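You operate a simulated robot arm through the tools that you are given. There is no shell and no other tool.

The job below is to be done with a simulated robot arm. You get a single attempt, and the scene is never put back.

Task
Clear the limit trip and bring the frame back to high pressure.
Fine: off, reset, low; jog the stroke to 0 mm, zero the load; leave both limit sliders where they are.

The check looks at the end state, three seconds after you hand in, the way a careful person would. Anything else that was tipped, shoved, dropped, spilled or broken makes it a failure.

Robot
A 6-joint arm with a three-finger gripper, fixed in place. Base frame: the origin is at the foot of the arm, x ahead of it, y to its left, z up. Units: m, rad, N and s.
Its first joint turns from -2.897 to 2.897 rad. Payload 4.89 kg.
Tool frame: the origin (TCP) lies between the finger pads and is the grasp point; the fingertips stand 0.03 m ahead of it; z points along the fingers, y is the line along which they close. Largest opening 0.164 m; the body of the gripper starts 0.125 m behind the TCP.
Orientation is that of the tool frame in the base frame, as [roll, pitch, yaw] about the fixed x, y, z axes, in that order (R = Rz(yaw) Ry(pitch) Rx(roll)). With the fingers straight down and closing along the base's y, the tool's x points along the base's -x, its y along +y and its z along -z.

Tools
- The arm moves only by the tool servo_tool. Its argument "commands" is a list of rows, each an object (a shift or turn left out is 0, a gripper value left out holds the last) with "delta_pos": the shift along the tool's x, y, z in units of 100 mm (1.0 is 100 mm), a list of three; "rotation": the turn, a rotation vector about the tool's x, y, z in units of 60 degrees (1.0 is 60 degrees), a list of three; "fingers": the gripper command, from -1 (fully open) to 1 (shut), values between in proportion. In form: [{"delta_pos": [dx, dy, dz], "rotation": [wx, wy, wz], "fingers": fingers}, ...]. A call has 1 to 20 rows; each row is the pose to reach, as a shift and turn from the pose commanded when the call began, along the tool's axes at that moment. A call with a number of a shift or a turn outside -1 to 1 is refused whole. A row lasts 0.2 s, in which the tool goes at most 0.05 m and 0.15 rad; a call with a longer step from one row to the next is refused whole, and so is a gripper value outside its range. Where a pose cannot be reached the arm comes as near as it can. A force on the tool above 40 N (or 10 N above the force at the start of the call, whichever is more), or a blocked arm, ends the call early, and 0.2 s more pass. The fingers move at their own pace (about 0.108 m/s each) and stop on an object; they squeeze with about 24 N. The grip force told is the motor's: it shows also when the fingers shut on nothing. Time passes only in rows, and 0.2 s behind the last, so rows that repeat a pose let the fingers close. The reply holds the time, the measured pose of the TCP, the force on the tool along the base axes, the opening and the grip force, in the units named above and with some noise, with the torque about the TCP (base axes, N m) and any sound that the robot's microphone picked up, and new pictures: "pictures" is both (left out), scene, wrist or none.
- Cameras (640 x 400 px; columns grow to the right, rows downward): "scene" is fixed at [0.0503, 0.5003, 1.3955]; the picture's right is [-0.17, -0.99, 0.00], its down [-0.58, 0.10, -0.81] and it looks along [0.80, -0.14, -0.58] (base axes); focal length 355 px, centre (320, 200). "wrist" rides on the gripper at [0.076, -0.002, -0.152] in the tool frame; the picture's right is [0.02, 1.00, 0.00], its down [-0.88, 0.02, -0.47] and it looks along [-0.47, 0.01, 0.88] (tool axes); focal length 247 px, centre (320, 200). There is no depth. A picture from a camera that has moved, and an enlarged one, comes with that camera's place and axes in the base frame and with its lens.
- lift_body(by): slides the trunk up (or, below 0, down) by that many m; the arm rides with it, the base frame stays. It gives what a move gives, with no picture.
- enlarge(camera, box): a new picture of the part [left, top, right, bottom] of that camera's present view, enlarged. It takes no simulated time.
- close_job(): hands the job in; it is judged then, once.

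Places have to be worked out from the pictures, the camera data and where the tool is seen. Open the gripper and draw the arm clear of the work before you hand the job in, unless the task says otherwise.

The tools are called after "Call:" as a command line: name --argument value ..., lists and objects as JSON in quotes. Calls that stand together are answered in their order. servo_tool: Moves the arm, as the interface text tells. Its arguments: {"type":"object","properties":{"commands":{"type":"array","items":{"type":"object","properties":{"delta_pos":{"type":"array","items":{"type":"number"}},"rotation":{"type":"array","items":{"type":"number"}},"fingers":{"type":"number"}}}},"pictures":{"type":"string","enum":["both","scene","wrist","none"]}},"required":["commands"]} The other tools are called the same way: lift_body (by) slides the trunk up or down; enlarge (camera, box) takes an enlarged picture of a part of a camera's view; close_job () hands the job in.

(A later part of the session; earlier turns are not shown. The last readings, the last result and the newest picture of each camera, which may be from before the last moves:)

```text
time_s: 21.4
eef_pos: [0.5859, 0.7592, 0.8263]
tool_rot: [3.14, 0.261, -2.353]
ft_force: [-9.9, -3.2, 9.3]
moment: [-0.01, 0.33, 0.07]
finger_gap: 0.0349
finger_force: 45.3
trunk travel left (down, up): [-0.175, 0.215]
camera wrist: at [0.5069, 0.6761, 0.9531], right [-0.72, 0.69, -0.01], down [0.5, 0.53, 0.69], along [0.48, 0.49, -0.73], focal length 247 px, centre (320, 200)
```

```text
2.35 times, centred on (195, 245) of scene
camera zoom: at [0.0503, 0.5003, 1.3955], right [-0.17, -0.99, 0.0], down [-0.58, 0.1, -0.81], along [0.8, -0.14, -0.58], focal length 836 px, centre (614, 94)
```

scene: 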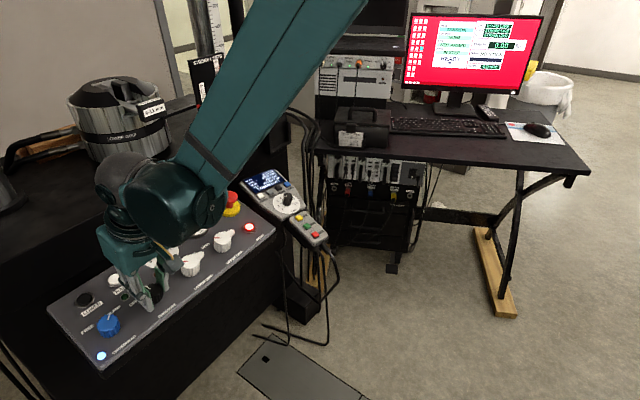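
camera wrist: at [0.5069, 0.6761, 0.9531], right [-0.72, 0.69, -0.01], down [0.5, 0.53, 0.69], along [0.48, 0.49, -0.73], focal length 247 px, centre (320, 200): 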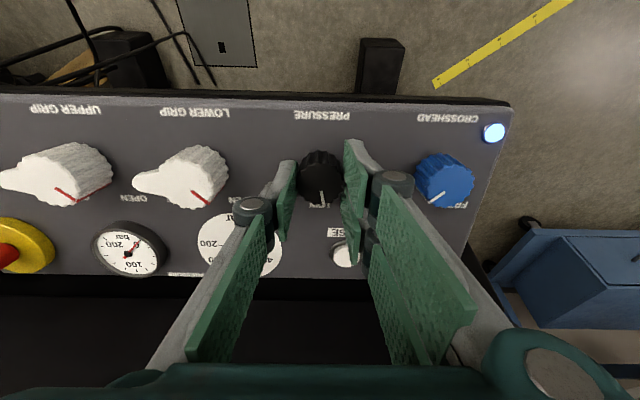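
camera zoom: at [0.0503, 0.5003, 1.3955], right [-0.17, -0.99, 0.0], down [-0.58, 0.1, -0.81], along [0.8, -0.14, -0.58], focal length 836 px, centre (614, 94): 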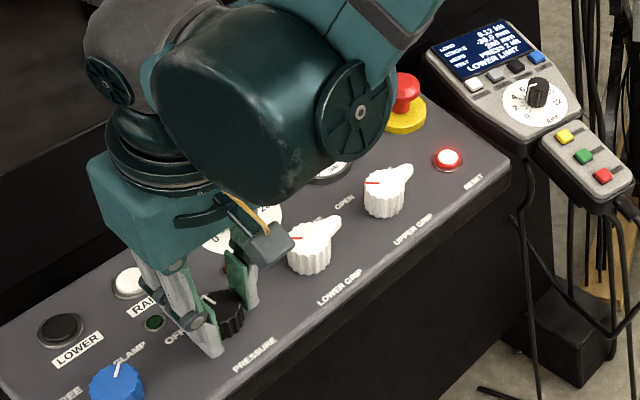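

The knob followed: the pointer now sits at LOW, about 8° past it. I'll continue another -45° toward OFF, easing 1 mm off the panel.

Call:
servo_tool --commands '[{"delta_pos": [0, 0, -0.01], "rotation": [0, 0, 0]}, {"delta_pos": [0, 0, -0.01], "rotation": [0, 0, -0.1]}, {"delta_pos": [0, 0, -0.01], "rotation": [0, 0, -0.2]}, {"delta_pos": [0, 0, -0.01], "rotation": [0, 0, -0.3]}, {"delta_pos": [0, 0, -0.01], "rotation": [0, 0, -0.4]}, {"delta_pos": [0, 0, -0.01], "rotation": [0, 0, -0.5]}, {"delta_pos": [0, 0, -0.01], "rotation": [0, 0, -0.6]}, {"delta_pos": [0, 0, -0.01], "rotation": [0, 0, -0.7]}, {"delta_pos": [0, 0, -0.01], "rotation": [0, 0, -0.75]}, {"delta_pos": [0, 0, -0.01], "rotation": [0, 0, -0.75]}]' --pictures "both"

Call:
enlarge --camera "wrist" --box '[240, 100, 400, 220]'

Call:
enlarge --camera "scene" --box '[90, 160, 300, 330]'

```text
time_s: 23.6
eef_pos: [0.5852, 0.7583, 0.8265]
tool_rot: [-2.956, 0.183, -1.551]
ft_force: [-19.4, -4.2, -18.2]
moment: [-0.15, 0.48, -0.48]
finger_gap: 0.0353
finger_force: 44.9
trunk travel left (down, up): [-0.175, 0.215]
camera wrist: at [0.5605, 0.6548, 0.9595], right [-0.98, -0.01, -0.19], down [-0.12, 0.78, 0.61], along [0.14, 0.63, -0.77], focal length 247 px, centre (320, 200)
```

scene: 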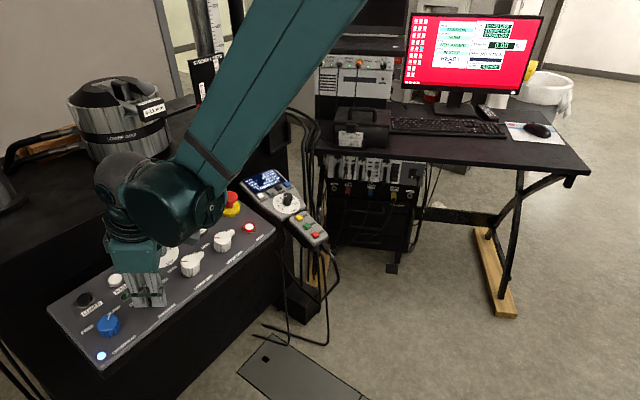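
wrist: 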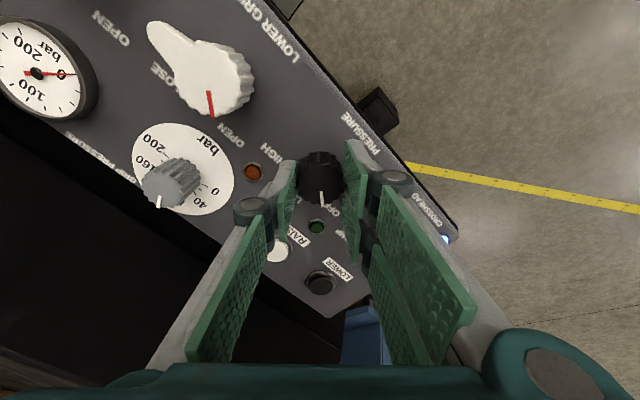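

```text
3.33 times, centred on (320, 160) of wrist
camera zoom: at [0.5605, 0.6548, 0.9595], right [-0.98, -0.01, -0.19], down [-0.12, 0.78, 0.61], along [0.14, 0.63, -0.77], focal length 823 px, centre (320, 333)
```

zoom: 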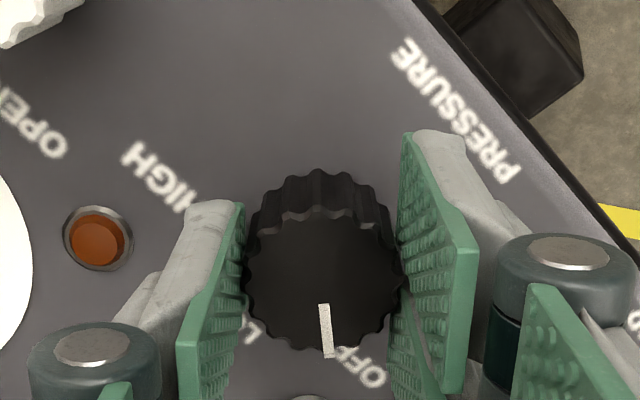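

```text
2.35 times, centred on (195, 245) of scene
camera zoom: at [0.0503, 0.5003, 1.3955], right [-0.17, -0.99, 0.0], down [-0.58, 0.1, -0.81], along [0.8, -0.14, -0.58], focal length 836 px, centre (614, 94)
```

zoom: 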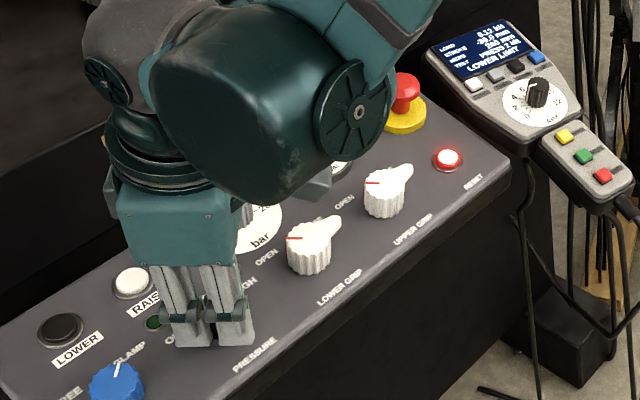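

The pointer is now at OFF and the reaction torque has built up, so it's probably at its stop. I'll open the fingers and see where the knob settles.

Call:
servo_tool --commands '[{"fingers": 0.4}, {"fingers": 0.15}, {"fingers": 0.15}]' --pictures "wrist"

Call:
enlarge --camera "wrist" --box '[240, 100, 400, 220]'

Call:
enlarge --camera "scene" --box '[230, 150, 350, 250]'

```text
time_s: 24.4
eef_pos: [0.5862, 0.7575, 0.8272]
tool_rot: [-2.955, 0.182, -1.553]
ft_force: [1.1, 0.5, 0.3]
moment: [0.01, -0.04, 0.01]
finger_gap: 0.0696
finger_force: 0.1
trunk travel left (down, up): [-0.175, 0.215]
camera wrist: at [0.561, 0.6547, 0.9601], right [-0.98, 0.0, -0.19], down [-0.12, 0.78, 0.61], along [0.14, 0.63, -0.77], focal length 247 px, centre (320, 200)
```

wrist: 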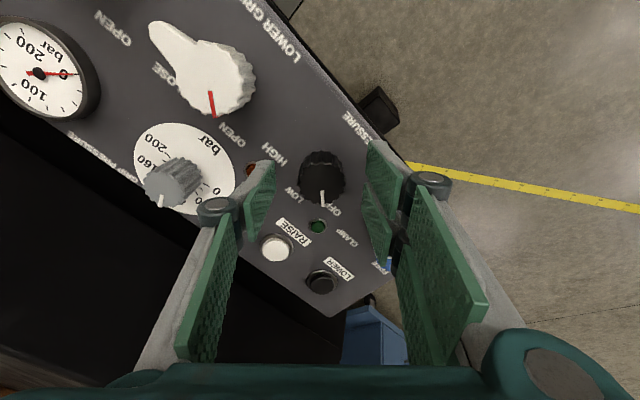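

```text
3.33 times, centred on (320, 160) of wrist
camera zoom: at [0.561, 0.6547, 0.9601], right [-0.98, 0.0, -0.19], down [-0.12, 0.78, 0.61], along [0.14, 0.63, -0.77], focal length 823 px, centre (320, 333)
```

zoom: 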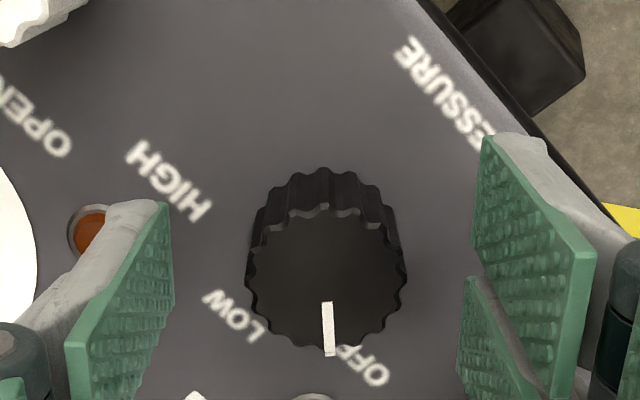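

```text
4.00 times, centred on (290, 200) of scene
camera zoom: at [0.0503, 0.5003, 1.3955], right [-0.17, -0.99, 0.0], down [-0.58, 0.1, -0.81], along [0.8, -0.14, -0.58], focal length 1421 px, centre (440, 200)
```

zoom: 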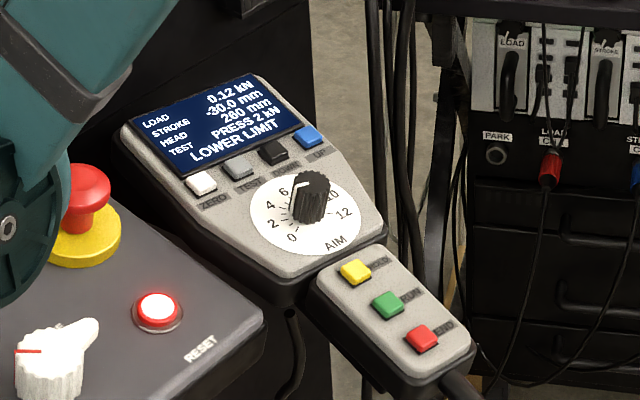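

After release the pointer rests on OFF (about -48°). I'll retreat 90 mm along the tool axis and rotate back to panel-aligned.

Call:
servo_tool --commands '[{"delta_pos": [0, 0, -0.3], "fingers": 0.15}, {"delta_pos": [0, 0, -0.6], "fingers": 0.15}, {"delta_pos": [0, 0, -0.9], "fingers": 0.15}, {"delta_pos": [0, 0, -0.9], "rotation": [0, 0, 0.12]}, {"delta_pos": [0, 0, -0.9], "rotation": [0, 0, 0.24]}, {"delta_pos": [0, 0, -0.9], "rotation": [0, 0, 0.36]}, {"delta_pos": [0, 0, -0.9], "rotation": [0, 0, 0.48]}, {"delta_pos": [0, 0, -0.9], "rotation": [0, 0, 0.6]}, {"delta_pos": [0, 0, -0.9], "rotation": [0, 0, 0.7]}, {"delta_pos": [0, 0, -0.9], "rotation": [0, 0, 0.766]}, {"delta_pos": [0, 0, -0.9], "rotation": [0, 0, 0.766]}]' --pictures "both"

Call:
enlarge --camera "wrist" --box '[230, 80, 430, 220]'

```text
time_s: 26.8
eef_pos: [0.5696, 0.741, 0.9133]
tool_rot: [3.135, 0.262, -2.374]
ft_force: [0.1, 0.3, -0.2]
moment: [0.0, -0.02, 0.0]
finger_gap: 0.0698
finger_force: 0.2
trunk travel left (down, up): [-0.175, 0.215]
camera wrist: at [0.4896, 0.6605, 1.041], right [-0.71, 0.7, 0.0], down [0.51, 0.52, 0.69], along [0.48, 0.49, -0.73], focal length 247 px, centre (320, 200)
```

scene: 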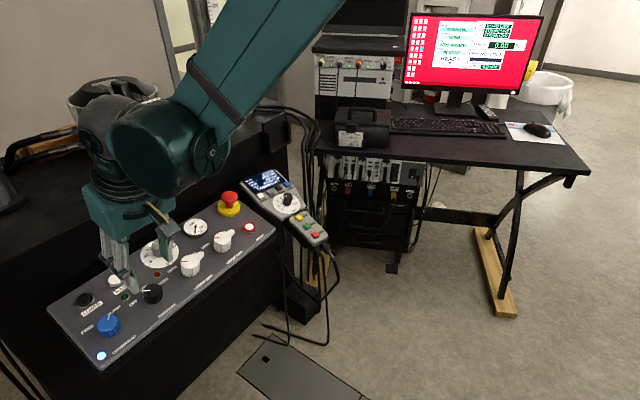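
wrist: 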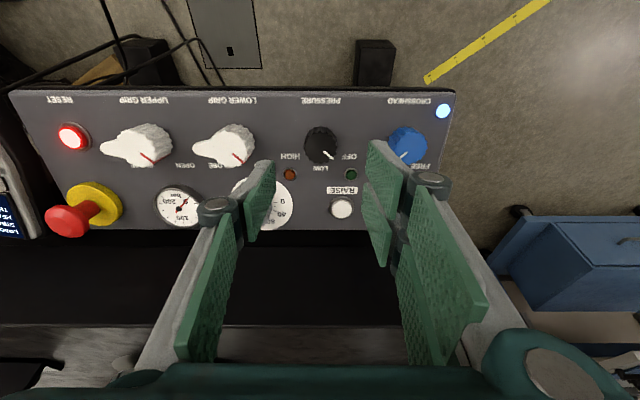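

```text
2.86 times, centred on (330, 150) of wrist
camera zoom: at [0.4896, 0.6605, 1.041], right [-0.71, 0.7, 0.0], down [0.51, 0.52, 0.69], along [0.48, 0.49, -0.73], focal length 706 px, centre (291, 343)
```

zoom: 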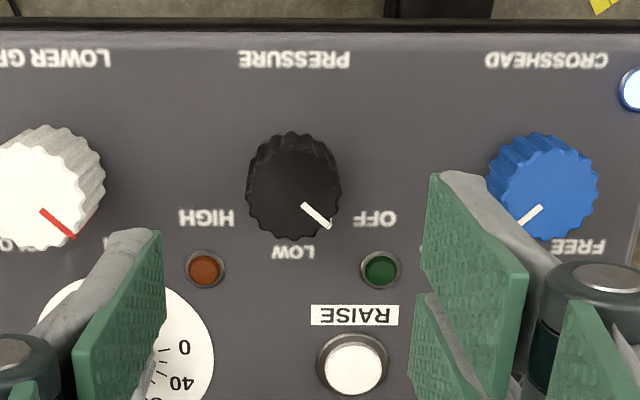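

OFF is confirmed from above. Next is RESET, about 0.276 m along -y of the tool. I'll traverse at this height and close the fingers.

Call:
servo_tool --commands '[{"delta_pos": [0, -0.4, 0], "rotation": [0, 0, -0.017], "fingers": 0.6}, {"delta_pos": [0, -0.8, 0], "rotation": [0, 0, -0.017], "fingers": 1.0}, {"delta_pos": [0, -1.0, 0], "rotation": [0, 0, -0.017], "fingers": 1.0}]' --pictures "none"

Call:
servo_tool --commands '[{"delta_pos": [0.02, -0.4, 0], "fingers": 1.0}, {"delta_pos": [0.03, -0.8, 0], "fingers": 1.0}, {"delta_pos": [0.03, -1.0, 0], "fingers": 1.0}]' --pictures "wrist"

```text
time_s: 27.6
eef_pos: [0.6376, 0.6698, 0.9143]
tool_rot: [-3.14, 0.259, -2.354]
ft_force: [-1.3, 0.6, -0.1]
moment: [-0.14, -0.15, -0.08]
finger_gap: 0.0
finger_force: 23.8
trunk travel left (down, up): [-0.175, 0.215]
```

```text
time_s: 28.4
eef_pos: [0.7069, 0.5967, 0.911]
tool_rot: [3.14, 0.263, -2.354]
ft_force: [0.2, 1.5, -0.1]
moment: [-0.12, -0.12, 0.0]
finger_gap: 0.0002
finger_force: 23.7
trunk travel left (down, up): [-0.175, 0.215]
camera wrist: at [0.6284, 0.5143, 1.0389], right [-0.72, 0.69, -0.01], down [0.5, 0.53, 0.69], along [0.48, 0.49, -0.73], focal length 247 px, centre (320, 200)
```

wrist: 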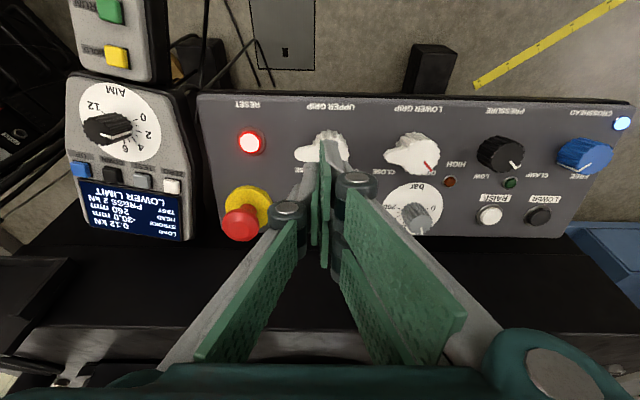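

RESET is about -0.078 m in tool y, and the tips are about 94 mm above it. I'll move over it and come down 65 mm.

Call:
servo_tool --commands '[{"delta_pos": [0.01, -0.4, 0], "fingers": 1.0}, {"delta_pos": [0.02, -0.78, 0], "fingers": 1.0}, {"delta_pos": [0.02, -0.78, 0.2], "fingers": 1.0}, {"delta_pos": [0.02, -0.78, 0.45], "fingers": 1.0}, {"delta_pos": [0.02, -0.78, 0.65], "fingers": 1.0}, {"delta_pos": [0.02, -0.78, 0.65], "fingers": 1.0}]' --pictures "both"

Call:
enlarge --camera "wrist" --box '[240, 90, 400, 210]'

Call:
enlarge --camera "scene" --box '[170, 150, 310, 270]'

```text
time_s: 29.8
eef_pos: [0.7759, 0.5526, 0.8477]
tool_rot: [-3.14, 0.261, -2.354]
ft_force: [-0.2, 0.2, -0.1]
moment: [-0.01, 0.05, 0.0]
finger_gap: 0.0
finger_force: 24.1
trunk travel left (down, up): [-0.175, 0.215]
camera wrist: at [0.6956, 0.4705, 0.9753], right [-0.72, 0.69, -0.01], down [0.5, 0.53, 0.68], along [0.48, 0.49, -0.73], focal length 247 px, centre (320, 200)
```

scene: 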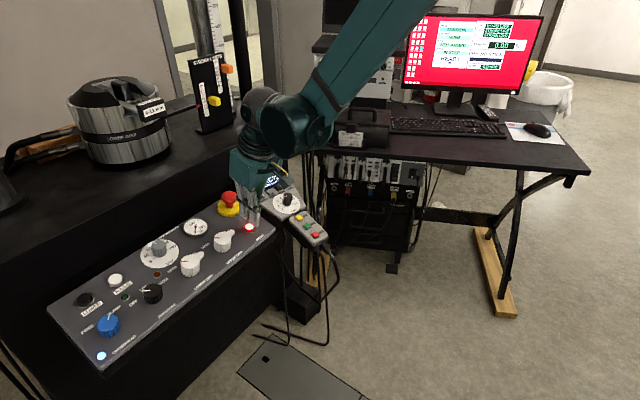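
wrist: 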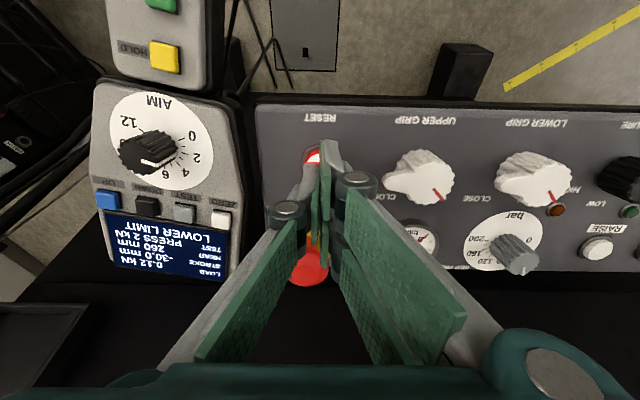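

```text
3.33 times, centred on (320, 150) of wrist
camera zoom: at [0.6956, 0.4705, 0.9753], right [-0.72, 0.69, -0.01], down [0.5, 0.53, 0.68], along [0.48, 0.49, -0.73], focal length 823 px, centre (320, 367)
```

zoom: 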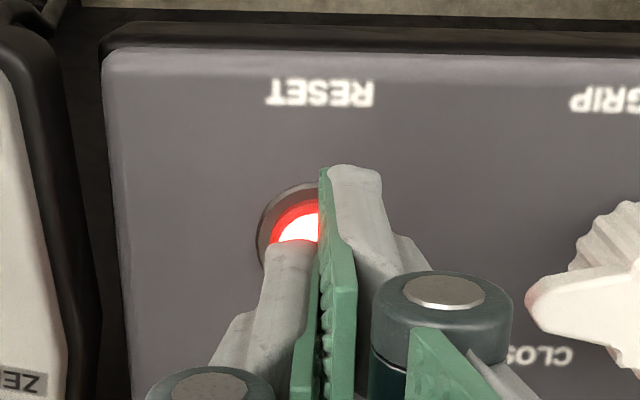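

```text
3.33 times, centred on (240, 210) of scene
camera zoom: at [0.0503, 0.5003, 1.3955], right [-0.17, -0.99, 0.0], down [-0.58, 0.1, -0.81], along [0.8, -0.14, -0.58], focal length 1184 px, centre (587, 167)
```

zoom: 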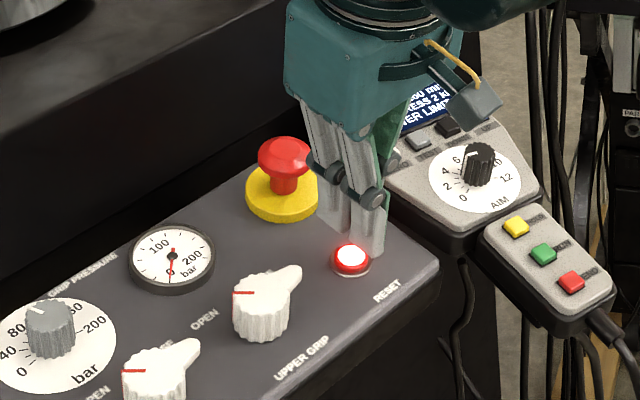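

The tips are 30–35 mm above the panel and RESET is about 4 mm off in both x and y. Before pressing I want to understand the shape of the fingertips, so I'll zoom in on the fingers.

Call:
enlarge --camera "wrist" --box '[260, 120, 400, 260]'

Call:
enlarge --camera "scene" --box '[220, 160, 290, 240]'

```text
2.86 times, centred on (330, 190) of wrist
camera zoom: at [0.6956, 0.4705, 0.9753], right [-0.72, 0.69, -0.01], down [0.5, 0.53, 0.68], along [0.48, 0.49, -0.73], focal length 706 px, centre (291, 229)
```

zoom: 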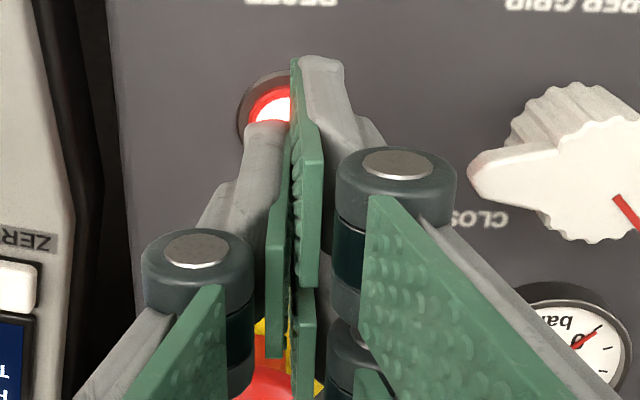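

```text
5.00 times, centred on (255, 200) of scene
camera zoom: at [0.0503, 0.5003, 1.3955], right [-0.17, -0.99, 0.0], down [-0.58, 0.1, -0.81], along [0.8, -0.14, -0.58], focal length 1776 px, centre (645, 200)
```

zoom: 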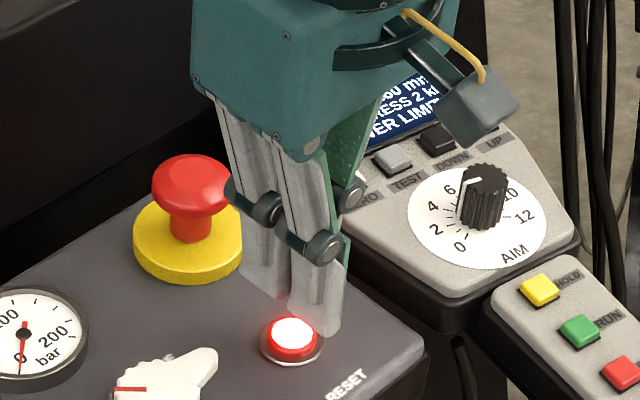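

The +y side of the gripper has two prongs and the -y side one. A centred press on RESET is clear of the E-stop by about 20 mm, so I'll shift (+4, -4 mm) and approach 20 mm.

Call:
servo_tool --commands '[{"delta_pos": [0.04, -0.04, 0.0], "fingers": 1.0}, {"delta_pos": [0.04, -0.04, 0.1], "fingers": 1.0}, {"delta_pos": [0.04, -0.04, 0.18], "fingers": 1.0}, {"delta_pos": [0.04, -0.04, 0.18], "fingers": 1.0}]' --pictures "both"

Call:
enlarge --camera "wrist" --box '[240, 90, 400, 210]'

Call:
enlarge --camera "scene" --box '[220, 160, 290, 240]'

```text
time_s: 30.8
eef_pos: [0.7772, 0.5494, 0.8296]
tool_rot: [3.141, 0.261, -2.356]
ft_force: [-0.3, 1.5, 0.7]
moment: [0.03, 0.03, 0.04]
finger_gap: 0.0001
finger_force: 23.5
trunk travel left (down, up): [-0.175, 0.215]
camera wrist: at [0.6987, 0.4682, 0.9568], right [-0.72, 0.69, -0.01], down [0.5, 0.53, 0.69], along [0.48, 0.49, -0.73], focal length 247 px, centre (320, 200)
```

scene: 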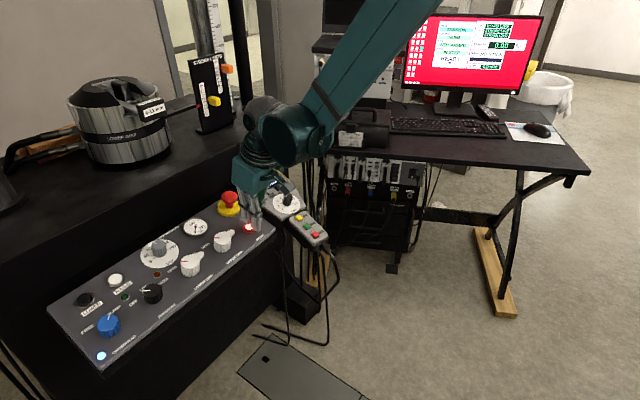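
wrist: 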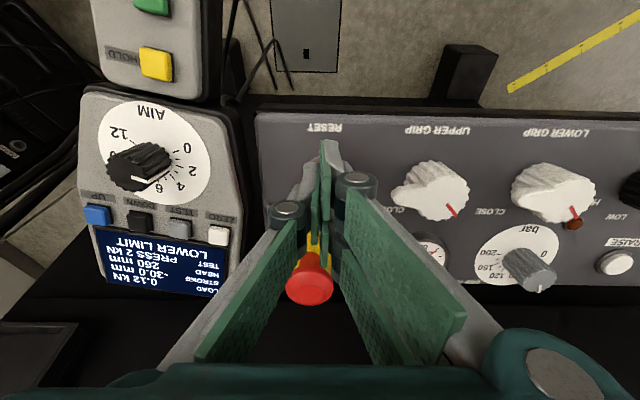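

```text
3.33 times, centred on (320, 150) of wrist
camera zoom: at [0.6987, 0.4682, 0.9568], right [-0.72, 0.69, -0.01], down [0.5, 0.53, 0.69], along [0.48, 0.49, -0.73], focal length 823 px, centre (320, 367)
```

zoom: 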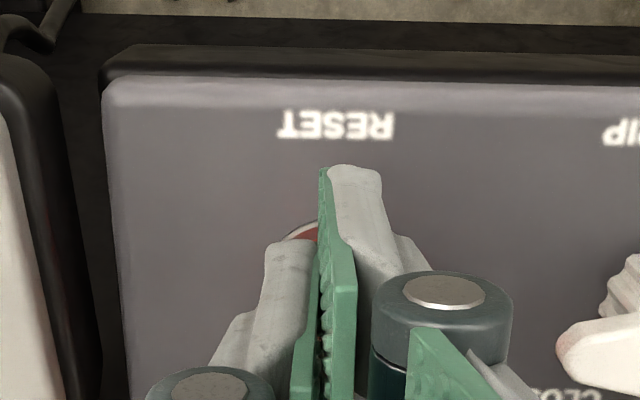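

```text
5.00 times, centred on (255, 200) of scene
camera zoom: at [0.0503, 0.5003, 1.3955], right [-0.17, -0.99, 0.0], down [-0.58, 0.1, -0.81], along [0.8, -0.14, -0.58], focal length 1776 px, centre (645, 200)
```

zoom: 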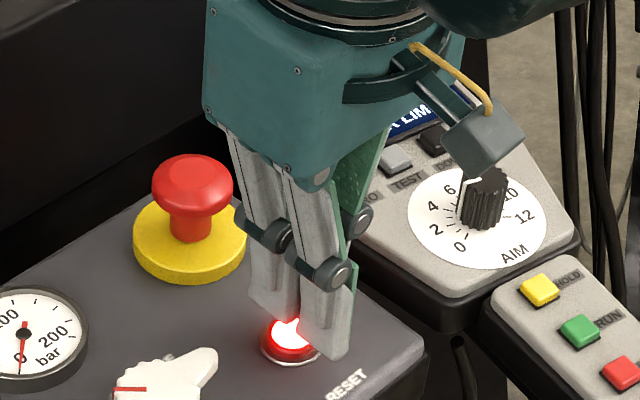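

The tips are just above the RESET cap. I'll press on in small steps, watching the force.

Call:
servo_tool --commands '[{"delta_pos": [0, 0, 0.03], "fingers": 1.0}, {"delta_pos": [0, 0, 0.06], "fingers": 1.0}, {"delta_pos": [0, 0, 0.09], "fingers": 1.0}, {"delta_pos": [0, 0, 0.09], "fingers": 1.0}]' --pictures "scene"

Call:
enlarge --camera "scene" --box '[220, 160, 290, 240]'

```text
time_s: 31.8
eef_pos: [0.7791, 0.5521, 0.8204]
tool_rot: [3.141, 0.261, -2.354]
ft_force: [1.0, 0.2, 0.0]
moment: [-0.02, 0.01, -0.01]
finger_gap: 0.0
finger_force: 24.2
trunk travel left (down, up): [-0.175, 0.215]
```

scene: 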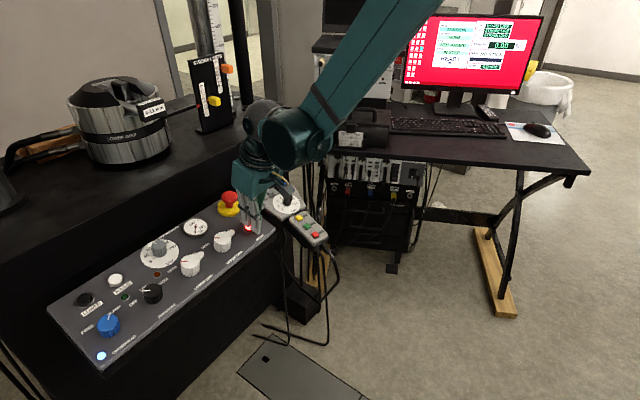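

```text
5.00 times, centred on (255, 200) of scene
camera zoom: at [0.0503, 0.5003, 1.3955], right [-0.17, -0.99, 0.0], down [-0.58, 0.1, -0.81], along [0.8, -0.14, -0.58], focal length 1776 px, centre (645, 200)
```

zoom: 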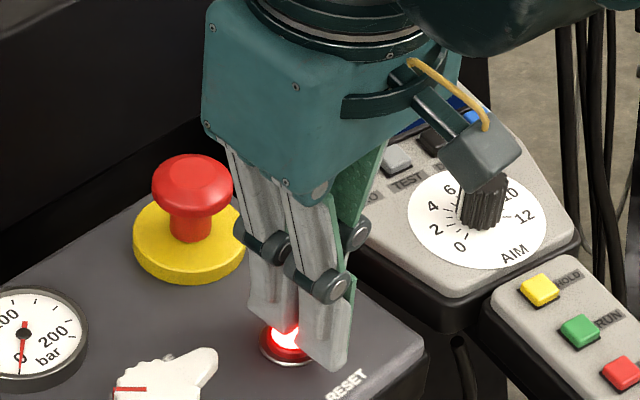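

There's no contact yet. I'll go on in 2 mm steps.

Call:
servo_tool --commands '[{"delta_pos": [0, 0, 0.02], "fingers": 1.0}, {"delta_pos": [0, 0, 0.04], "fingers": 1.0}, {"delta_pos": [0, 0, 0.06], "fingers": 1.0}, {"delta_pos": [0, 0, 0.06], "fingers": 1.0}]' --pictures "scene"

Call:
enlarge --camera "scene" --box '[220, 160, 290, 240]'

```text
time_s: 32.8
eef_pos: [0.781, 0.5534, 0.8156]
tool_rot: [3.142, 0.26, -2.354]
ft_force: [-1.4, -0.4, 1.2]
moment: [0.01, 0.04, 0.02]
finger_gap: 0.0062
finger_force: 45.2
trunk travel left (down, up): [-0.175, 0.215]
```

scene: 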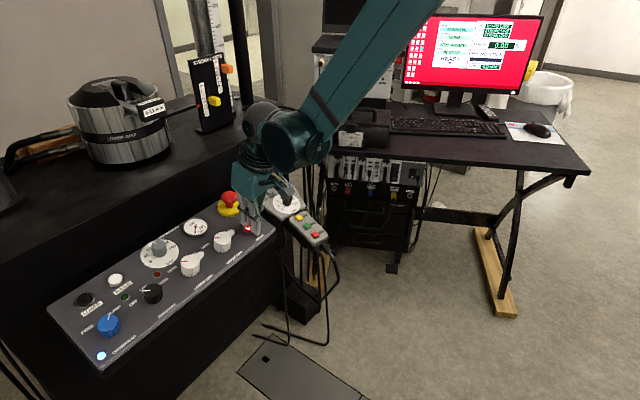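

```text
5.00 times, centred on (255, 200) of scene
camera zoom: at [0.0503, 0.5003, 1.3955], right [-0.17, -0.99, 0.0], down [-0.58, 0.1, -0.81], along [0.8, -0.14, -0.58], focal length 1776 px, centre (645, 200)
```

zoom: 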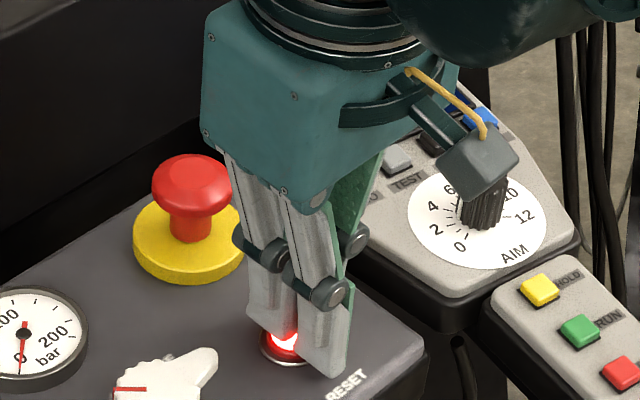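

The finger gap opened to 6 mm: the domed cap is wedging between the two finger halves instead of being pressed. I'll back off, then shift so that only the single -y finger sits on the cap.

Call:
servo_tool --commands '[{"delta_pos": [0, 0, -0.05], "fingers": 1.0}, {"delta_pos": [0, 0, -0.1], "fingers": 1.0}, {"delta_pos": [0, 0.05, -0.15], "fingers": 1.0}, {"delta_pos": [0, 0.05, -0.15], "fingers": 1.0}]' --pictures "both"

Call:
enlarge --camera "wrist" --box '[260, 100, 380, 190]'

Call:
enlarge --camera "scene" --box '[220, 160, 290, 240]'

```text
time_s: 33.8
eef_pos: [0.7739, 0.5543, 0.8306]
tool_rot: [3.141, 0.263, -2.354]
ft_force: [0.4, -0.2, -1.0]
moment: [0.01, -0.02, 0.01]
finger_gap: 0.0001
finger_force: 44.7
trunk travel left (down, up): [-0.175, 0.215]
camera wrist: at [0.6946, 0.472, 0.9575], right [-0.72, 0.69, -0.01], down [0.5, 0.53, 0.69], along [0.48, 0.49, -0.73], focal length 247 px, centre (320, 200)
```

scene: 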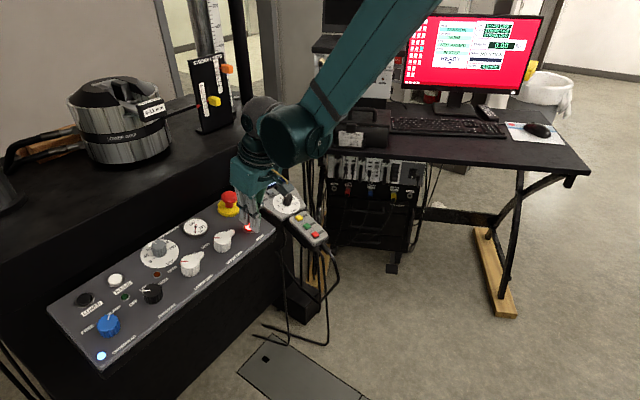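
wrist: 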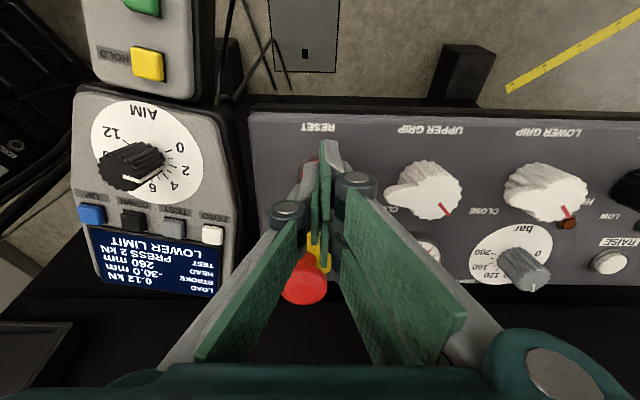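

```text
4.44 times, centred on (320, 145) of wrist
camera zoom: at [0.6946, 0.472, 0.9575], right [-0.72, 0.69, -0.01], down [0.5, 0.53, 0.69], along [0.48, 0.49, -0.73], focal length 1098 px, centre (320, 444)
```

zoom: 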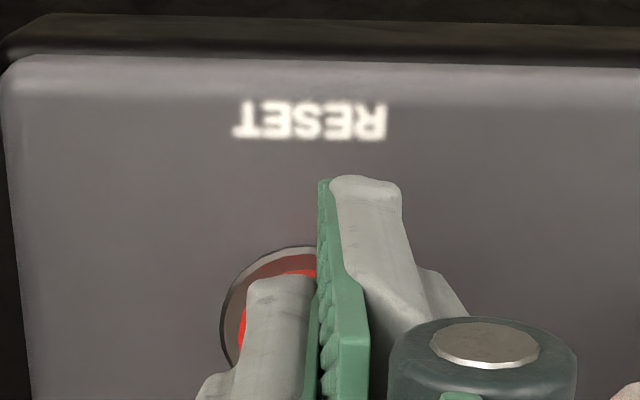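

```text
5.00 times, centred on (255, 200) of scene
camera zoom: at [0.0503, 0.5003, 1.3955], right [-0.17, -0.99, 0.0], down [-0.58, 0.1, -0.81], along [0.8, -0.14, -0.58], focal length 1776 px, centre (645, 200)
```

zoom: 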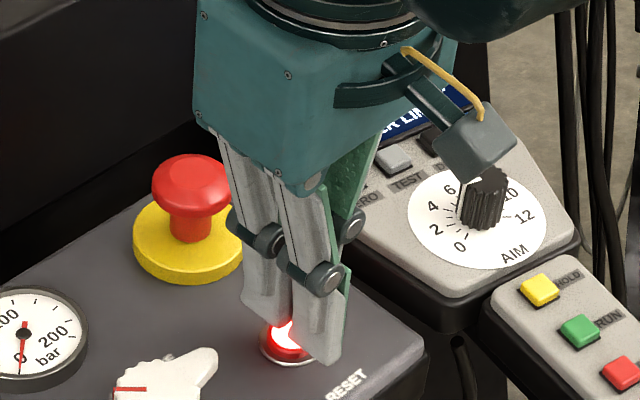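

RESET's centre is now about 5 mm to the -y side of the TCP, right under the single finger. I'll press down in small steps.

Call:
servo_tool --commands '[{"delta_pos": [0, 0, 0.04], "fingers": 1.0}, {"delta_pos": [0, 0, 0.08], "fingers": 1.0}, {"delta_pos": [0, 0, 0.1], "fingers": 1.0}, {"delta_pos": [0, 0, 0.12], "fingers": 1.0}, {"delta_pos": [0, 0, 0.135], "fingers": 1.0}, {"delta_pos": [0, 0, 0.135], "fingers": 1.0}]' --pictures "scene"

Call:
enlarge --camera "scene" --box '[220, 160, 290, 240]'

```text
time_s: 35.2
eef_pos: [0.7761, 0.5573, 0.8177]
tool_rot: [3.14, 0.261, -2.354]
ft_force: [-0.6, 0.3, -0.2]
moment: [0.02, 0.0, 0.04]
finger_gap: 0.0061
finger_force: 45.1
trunk travel left (down, up): [-0.175, 0.215]
```

scene: 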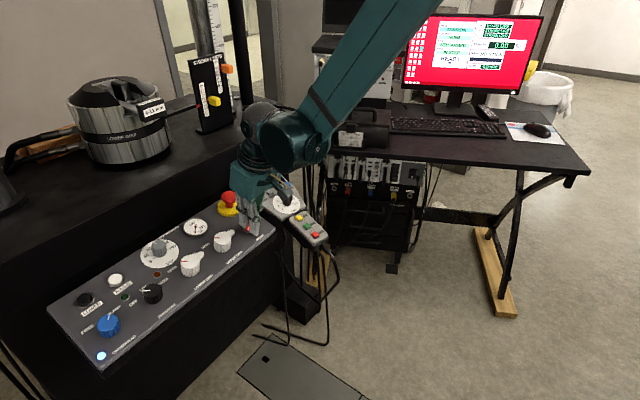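

```text
5.00 times, centred on (255, 200) of scene
camera zoom: at [0.0503, 0.5003, 1.3955], right [-0.17, -0.99, 0.0], down [-0.58, 0.1, -0.81], along [0.8, -0.14, -0.58], focal length 1776 px, centre (645, 200)
```

zoom: 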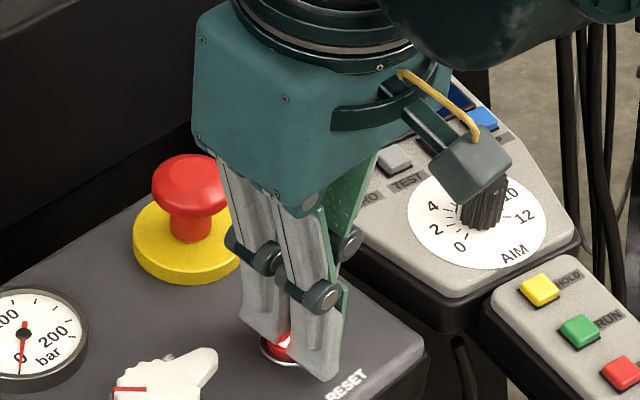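

The gap opened to 6 mm again with almost no net force. I'll check the pendant display and the button from the wrist camera.

Call:
enlarge --camera "wrist" --box '[60, 160, 260, 300]'

Call:
enlarge --camera "wrist" --box '[260, 100, 380, 190]'

```text
2.86 times, centred on (160, 230) of wrist
camera zoom: at [0.6977, 0.4745, 0.9445], right [-0.72, 0.69, -0.01], down [0.5, 0.53, 0.69], along [0.48, 0.49, -0.73], focal length 706 px, centre (777, 114)
```

zoom: 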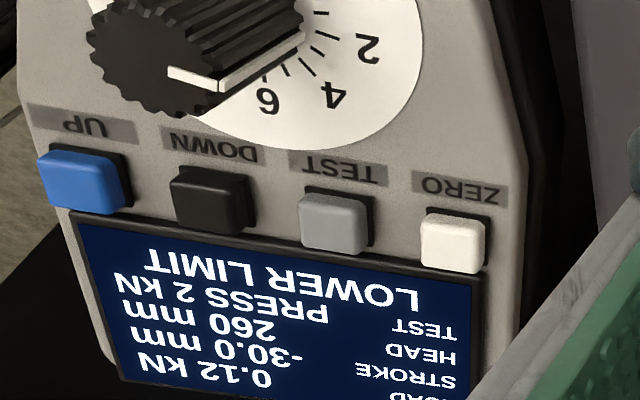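

```text
4.44 times, centred on (320, 145) of wrist
camera zoom: at [0.6977, 0.4745, 0.9445], right [-0.72, 0.69, -0.01], down [0.5, 0.53, 0.69], along [0.48, 0.49, -0.73], focal length 1098 px, centre (320, 444)
```

zoom: 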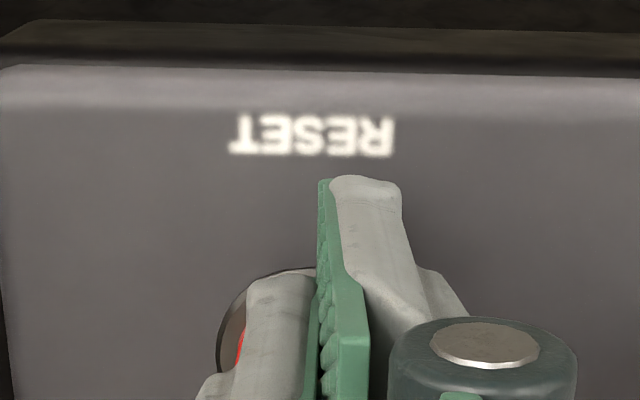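

The display still shows LOWER LIMIT and the net force is about zero, so the button isn't pressed yet. I'll press further in 1.5 mm steps and watch the gap and force.

Call:
servo_tool --commands '[{"delta_pos": [0, 0, 0.015], "fingers": 1.0}, {"delta_pos": [0, 0, 0.03], "fingers": 1.0}, {"delta_pos": [0, 0, 0.03], "fingers": 1.0}]' --pictures "wrist"

```text
time_s: 36.0
eef_pos: [0.7772, 0.5565, 0.8142]
tool_rot: [3.141, 0.262, -2.354]
ft_force: [-2.2, -0.3, 2.1]
moment: [0.04, 0.03, 0.01]
finger_gap: 0.0059
finger_force: 45.0
trunk travel left (down, up): [-0.175, 0.215]
heard: click
camera wrist: at [0.6981, 0.4748, 0.9417], right [-0.72, 0.69, -0.01], down [0.5, 0.53, 0.69], along [0.48, 0.49, -0.73], focal length 247 px, centre (320, 200)
```

wrist: 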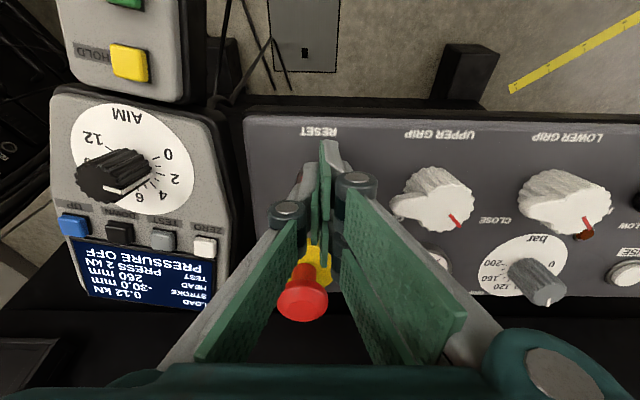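

A click was heard and the display now reads PRESSURE OFF, so the trip is cleared. I'll retreat straight up and go back to the pressure knob.

Call:
servo_tool --commands '[{"delta_pos": [0, 0, -0.2], "fingers": 1.0}, {"delta_pos": [0, 0, -0.5], "fingers": 1.0}, {"delta_pos": [0, 0, -0.9], "fingers": 1.0}, {"delta_pos": [0, 0.4, -0.9], "fingers": 1.0}, {"delta_pos": [0, 0.8, -0.9], "fingers": 1.0}, {"delta_pos": [0, 1.0, -0.9], "fingers": 1.0}]' --pictures "none"

Call:
servo_tool --commands '[{"delta_pos": [-0.05, 0.4, 0]}, {"delta_pos": [-0.1, 0.8, 0]}, {"delta_pos": [-0.1, 1.0, 0]}]' --pictures "none"

Call:
servo_tool --commands '[{"delta_pos": [0, 0.4, 0], "fingers": 0.15}, {"delta_pos": [0, 0.77, 0], "fingers": 0.15}, {"delta_pos": [0, 0.77, 0], "fingers": 0.15}]' --pictures "both"

Call:
enlarge --camera "wrist" --box '[230, 80, 430, 220]'

Call:
enlarge --camera "scene" --box '[230, 150, 350, 250]'

```text
time_s: 37.4
eef_pos: [0.6904, 0.6105, 0.9025]
tool_rot: [3.141, 0.262, -2.355]
ft_force: [1.0, -1.0, 1.2]
moment: [0.14, 0.13, 0.04]
finger_gap: 0.0
finger_force: 45.0
trunk travel left (down, up): [-0.175, 0.215]
```

```text
time_s: 38.2
eef_pos: [0.6247, 0.6887, 0.9029]
tool_rot: [3.141, 0.262, -2.355]
ft_force: [0.3, -0.2, 0.1]
moment: [0.12, 0.15, 0.06]
finger_gap: 0.0
finger_force: 45.6
trunk travel left (down, up): [-0.175, 0.215]
```

```text
time_s: 39.0
eef_pos: [0.5719, 0.7436, 0.9028]
tool_rot: [3.141, 0.262, -2.354]
ft_force: [0.4, 0.5, 0.2]
moment: [0.04, 0.05, -0.02]
finger_gap: 0.0697
finger_force: 0.1
trunk travel left (down, up): [-0.175, 0.215]
camera wrist: at [0.4927, 0.6611, 1.0296], right [-0.72, 0.69, -0.01], down [0.5, 0.53, 0.69], along [0.48, 0.49, -0.73], focal length 247 px, centre (320, 200)
```

scene: 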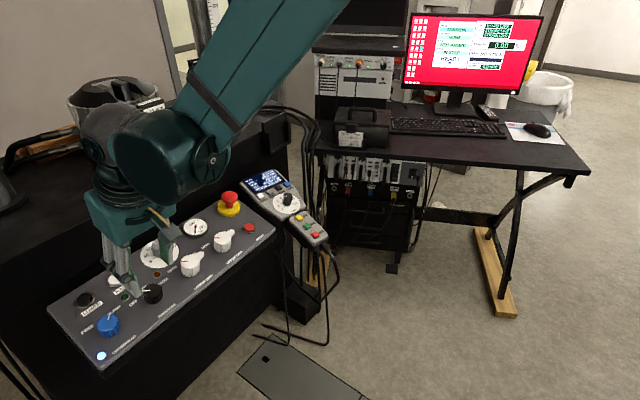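
wrist: 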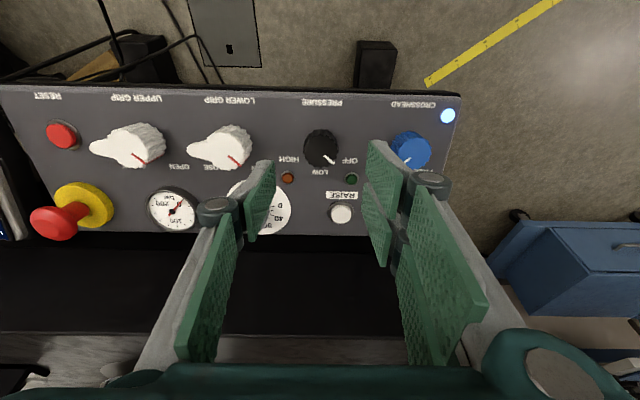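

```text
2.86 times, centred on (330, 150) of wrist
camera zoom: at [0.4927, 0.6611, 1.0296], right [-0.72, 0.69, -0.01], down [0.5, 0.53, 0.69], along [0.48, 0.49, -0.73], focal length 706 px, centre (291, 343)
```

zoom: 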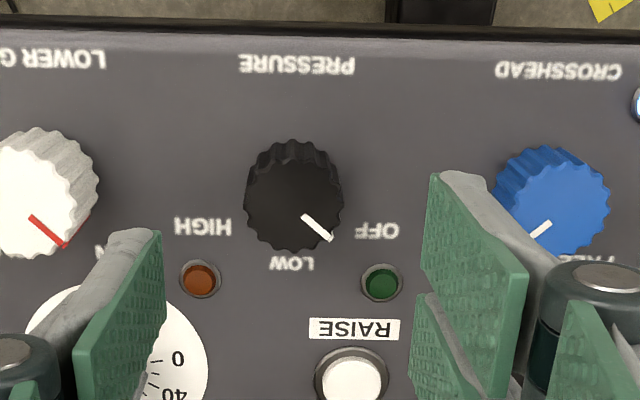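

```text
4.00 times, centred on (290, 200) of scene
camera zoom: at [0.0503, 0.5003, 1.3955], right [-0.17, -0.99, 0.0], down [-0.58, 0.1, -0.81], along [0.8, -0.14, -0.58], focal length 1421 px, centre (440, 200)
```

zoom: 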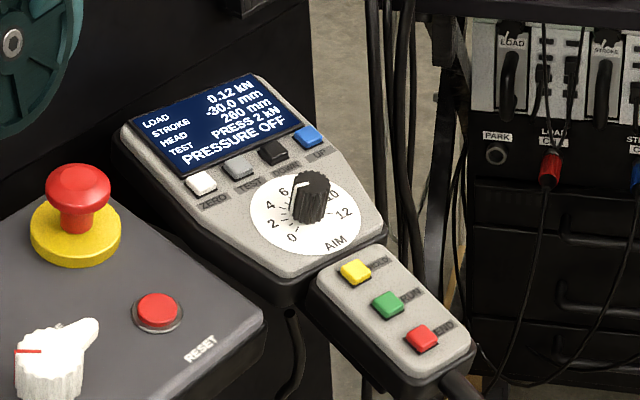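

RESET's lamp is out and the knob is centred about 80 mm below the grip pose. I'll descend open-fingered to the grip height used before.

Call:
servo_tool --commands '[{"delta_pos": [0, 0, 0.25], "fingers": 0.15}, {"delta_pos": [0, 0, 0.5], "fingers": 0.15}, {"delta_pos": [0, 0, 0.65], "fingers": 0.15}, {"delta_pos": [0, 0, 0.79], "fingers": 0.15}, {"delta_pos": [0, 0, 0.79], "fingers": 0.15}]' --pictures "wrist"

Call:
enlarge --camera "wrist" --box '[240, 100, 400, 220]'

Call:
enlarge --camera "scene" --box '[90, 220, 210, 330]'

```text
time_s: 40.2
eef_pos: [0.5861, 0.757, 0.8282]
tool_rot: [3.141, 0.26, -2.355]
ft_force: [-0.5, 0.1, -0.2]
moment: [0.02, -0.02, 0.0]
finger_gap: 0.0694
finger_force: 0.0
trunk travel left (down, up): [-0.175, 0.215]
camera wrist: at [0.5066, 0.6749, 0.9554], right [-0.72, 0.69, -0.01], down [0.5, 0.53, 0.69], along [0.48, 0.49, -0.73], focal length 247 px, centre (320, 200)
```

wrist: 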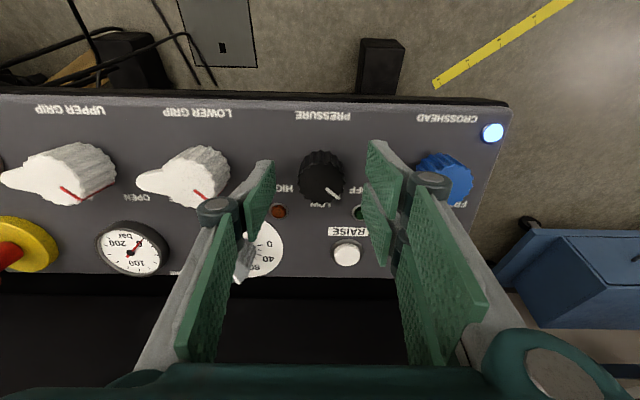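

```text
3.33 times, centred on (320, 160) of wrist
camera zoom: at [0.5066, 0.6749, 0.9554], right [-0.72, 0.69, -0.01], down [0.5, 0.53, 0.69], along [0.48, 0.49, -0.73], focal length 823 px, centre (320, 333)
```

zoom: 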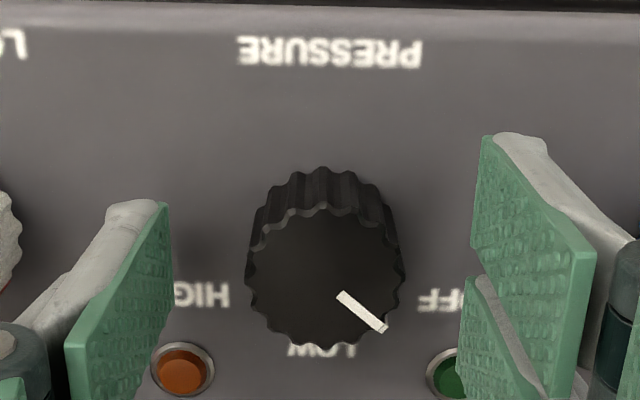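

```text
3.64 times, centred on (150, 275) of scene
camera zoom: at [0.0503, 0.5003, 1.3955], right [-0.17, -0.99, 0.0], down [-0.58, 0.1, -0.81], along [0.8, -0.14, -0.58], focal length 1292 px, centre (938, -73)
```

zoom: 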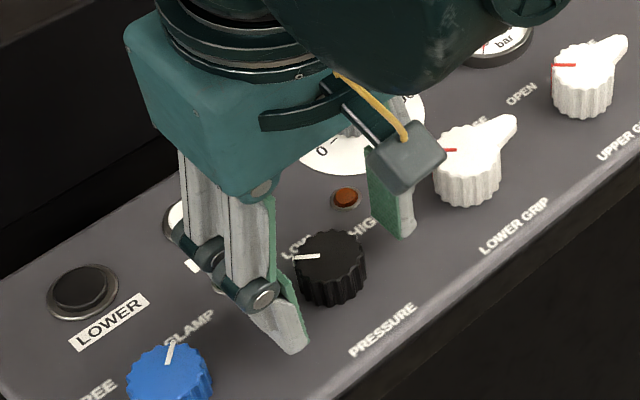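

The pointer reads -50° (OFF) and the pads straddle the knob evenly. I'll close on it and turn +50° about tool z to LOW.

Call:
servo_tool --commands '[{"fingers": 0.4}, {"fingers": 0.7}, {"fingers": 0.7}, {"fingers": 0.7}]' --pictures "none"

Call:
servo_tool --commands '[{"rotation": [0, 0, 0.1]}, {"rotation": [0, 0, 0.2]}, {"rotation": [0, 0, 0.3]}, {"rotation": [0, 0, 0.4]}, {"rotation": [0, 0, 0.5]}, {"rotation": [0, 0, 0.6]}, {"rotation": [0, 0, 0.7]}, {"rotation": [0, 0, 0.8]}, {"rotation": [0, 0, 0.84]}, {"rotation": [0, 0, 0.84]}]' --pictures "both"

Call:
enlarge --camera "wrist" --box '[240, 100, 400, 220]'

Call:
enlarge --camera "scene" --box '[230, 150, 350, 250]'

```text
time_s: 41.2
eef_pos: [0.5854, 0.7575, 0.8271]
tool_rot: [3.141, 0.262, -2.353]
ft_force: [-8.0, 3.9, -2.7]
moment: [0.17, 0.23, 0.05]
finger_gap: 0.0346
finger_force: 44.4
trunk travel left (down, up): [-0.175, 0.215]
```

```text
time_s: 43.4
eef_pos: [0.5847, 0.7575, 0.8275]
tool_rot: [2.938, 0.165, 3.032]
ft_force: [-9.3, -4.6, 3.5]
moment: [-0.14, 0.18, 0.03]
finger_gap: 0.0348
finger_force: 44.9
trunk travel left (down, up): [-0.175, 0.215]
camera wrist: at [0.4818, 0.7351, 0.9623], right [0.05, 0.98, 0.2], down [0.78, -0.16, 0.61], along [0.63, 0.12, -0.77], focal length 247 px, centre (320, 200)
```

scene: 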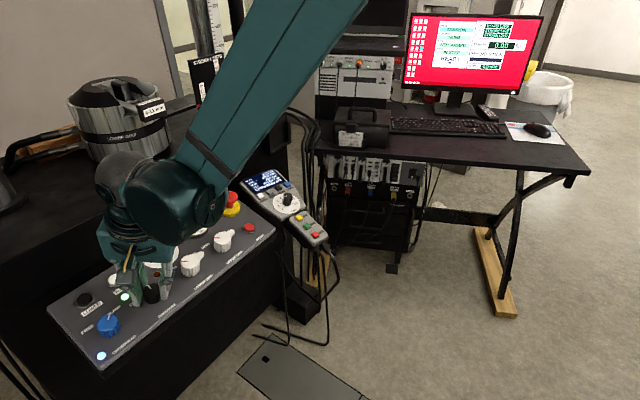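
wrist: 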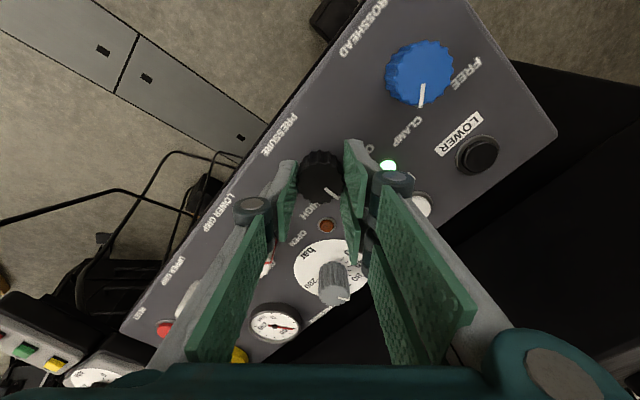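

```text
3.33 times, centred on (320, 160) of wrist
camera zoom: at [0.4818, 0.7351, 0.9623], right [0.05, 0.98, 0.2], down [0.78, -0.16, 0.61], along [0.63, 0.12, -0.77], focal length 823 px, centre (320, 333)
```

zoom: 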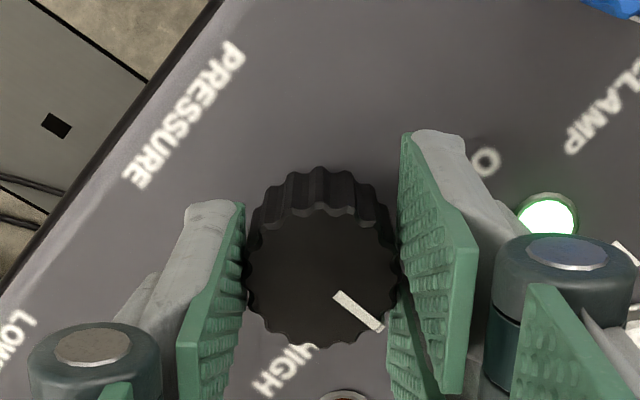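

```text
4.00 times, centred on (290, 200) of scene
camera zoom: at [0.0503, 0.5003, 1.3955], right [-0.17, -0.99, 0.0], down [-0.58, 0.1, -0.81], along [0.8, -0.14, -0.58], focal length 1421 px, centre (440, 200)
```

zoom: 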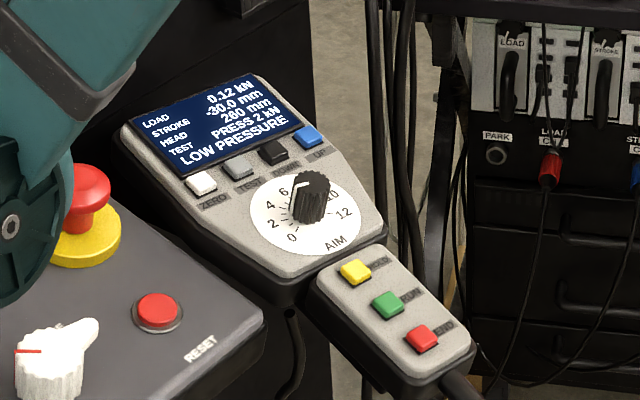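

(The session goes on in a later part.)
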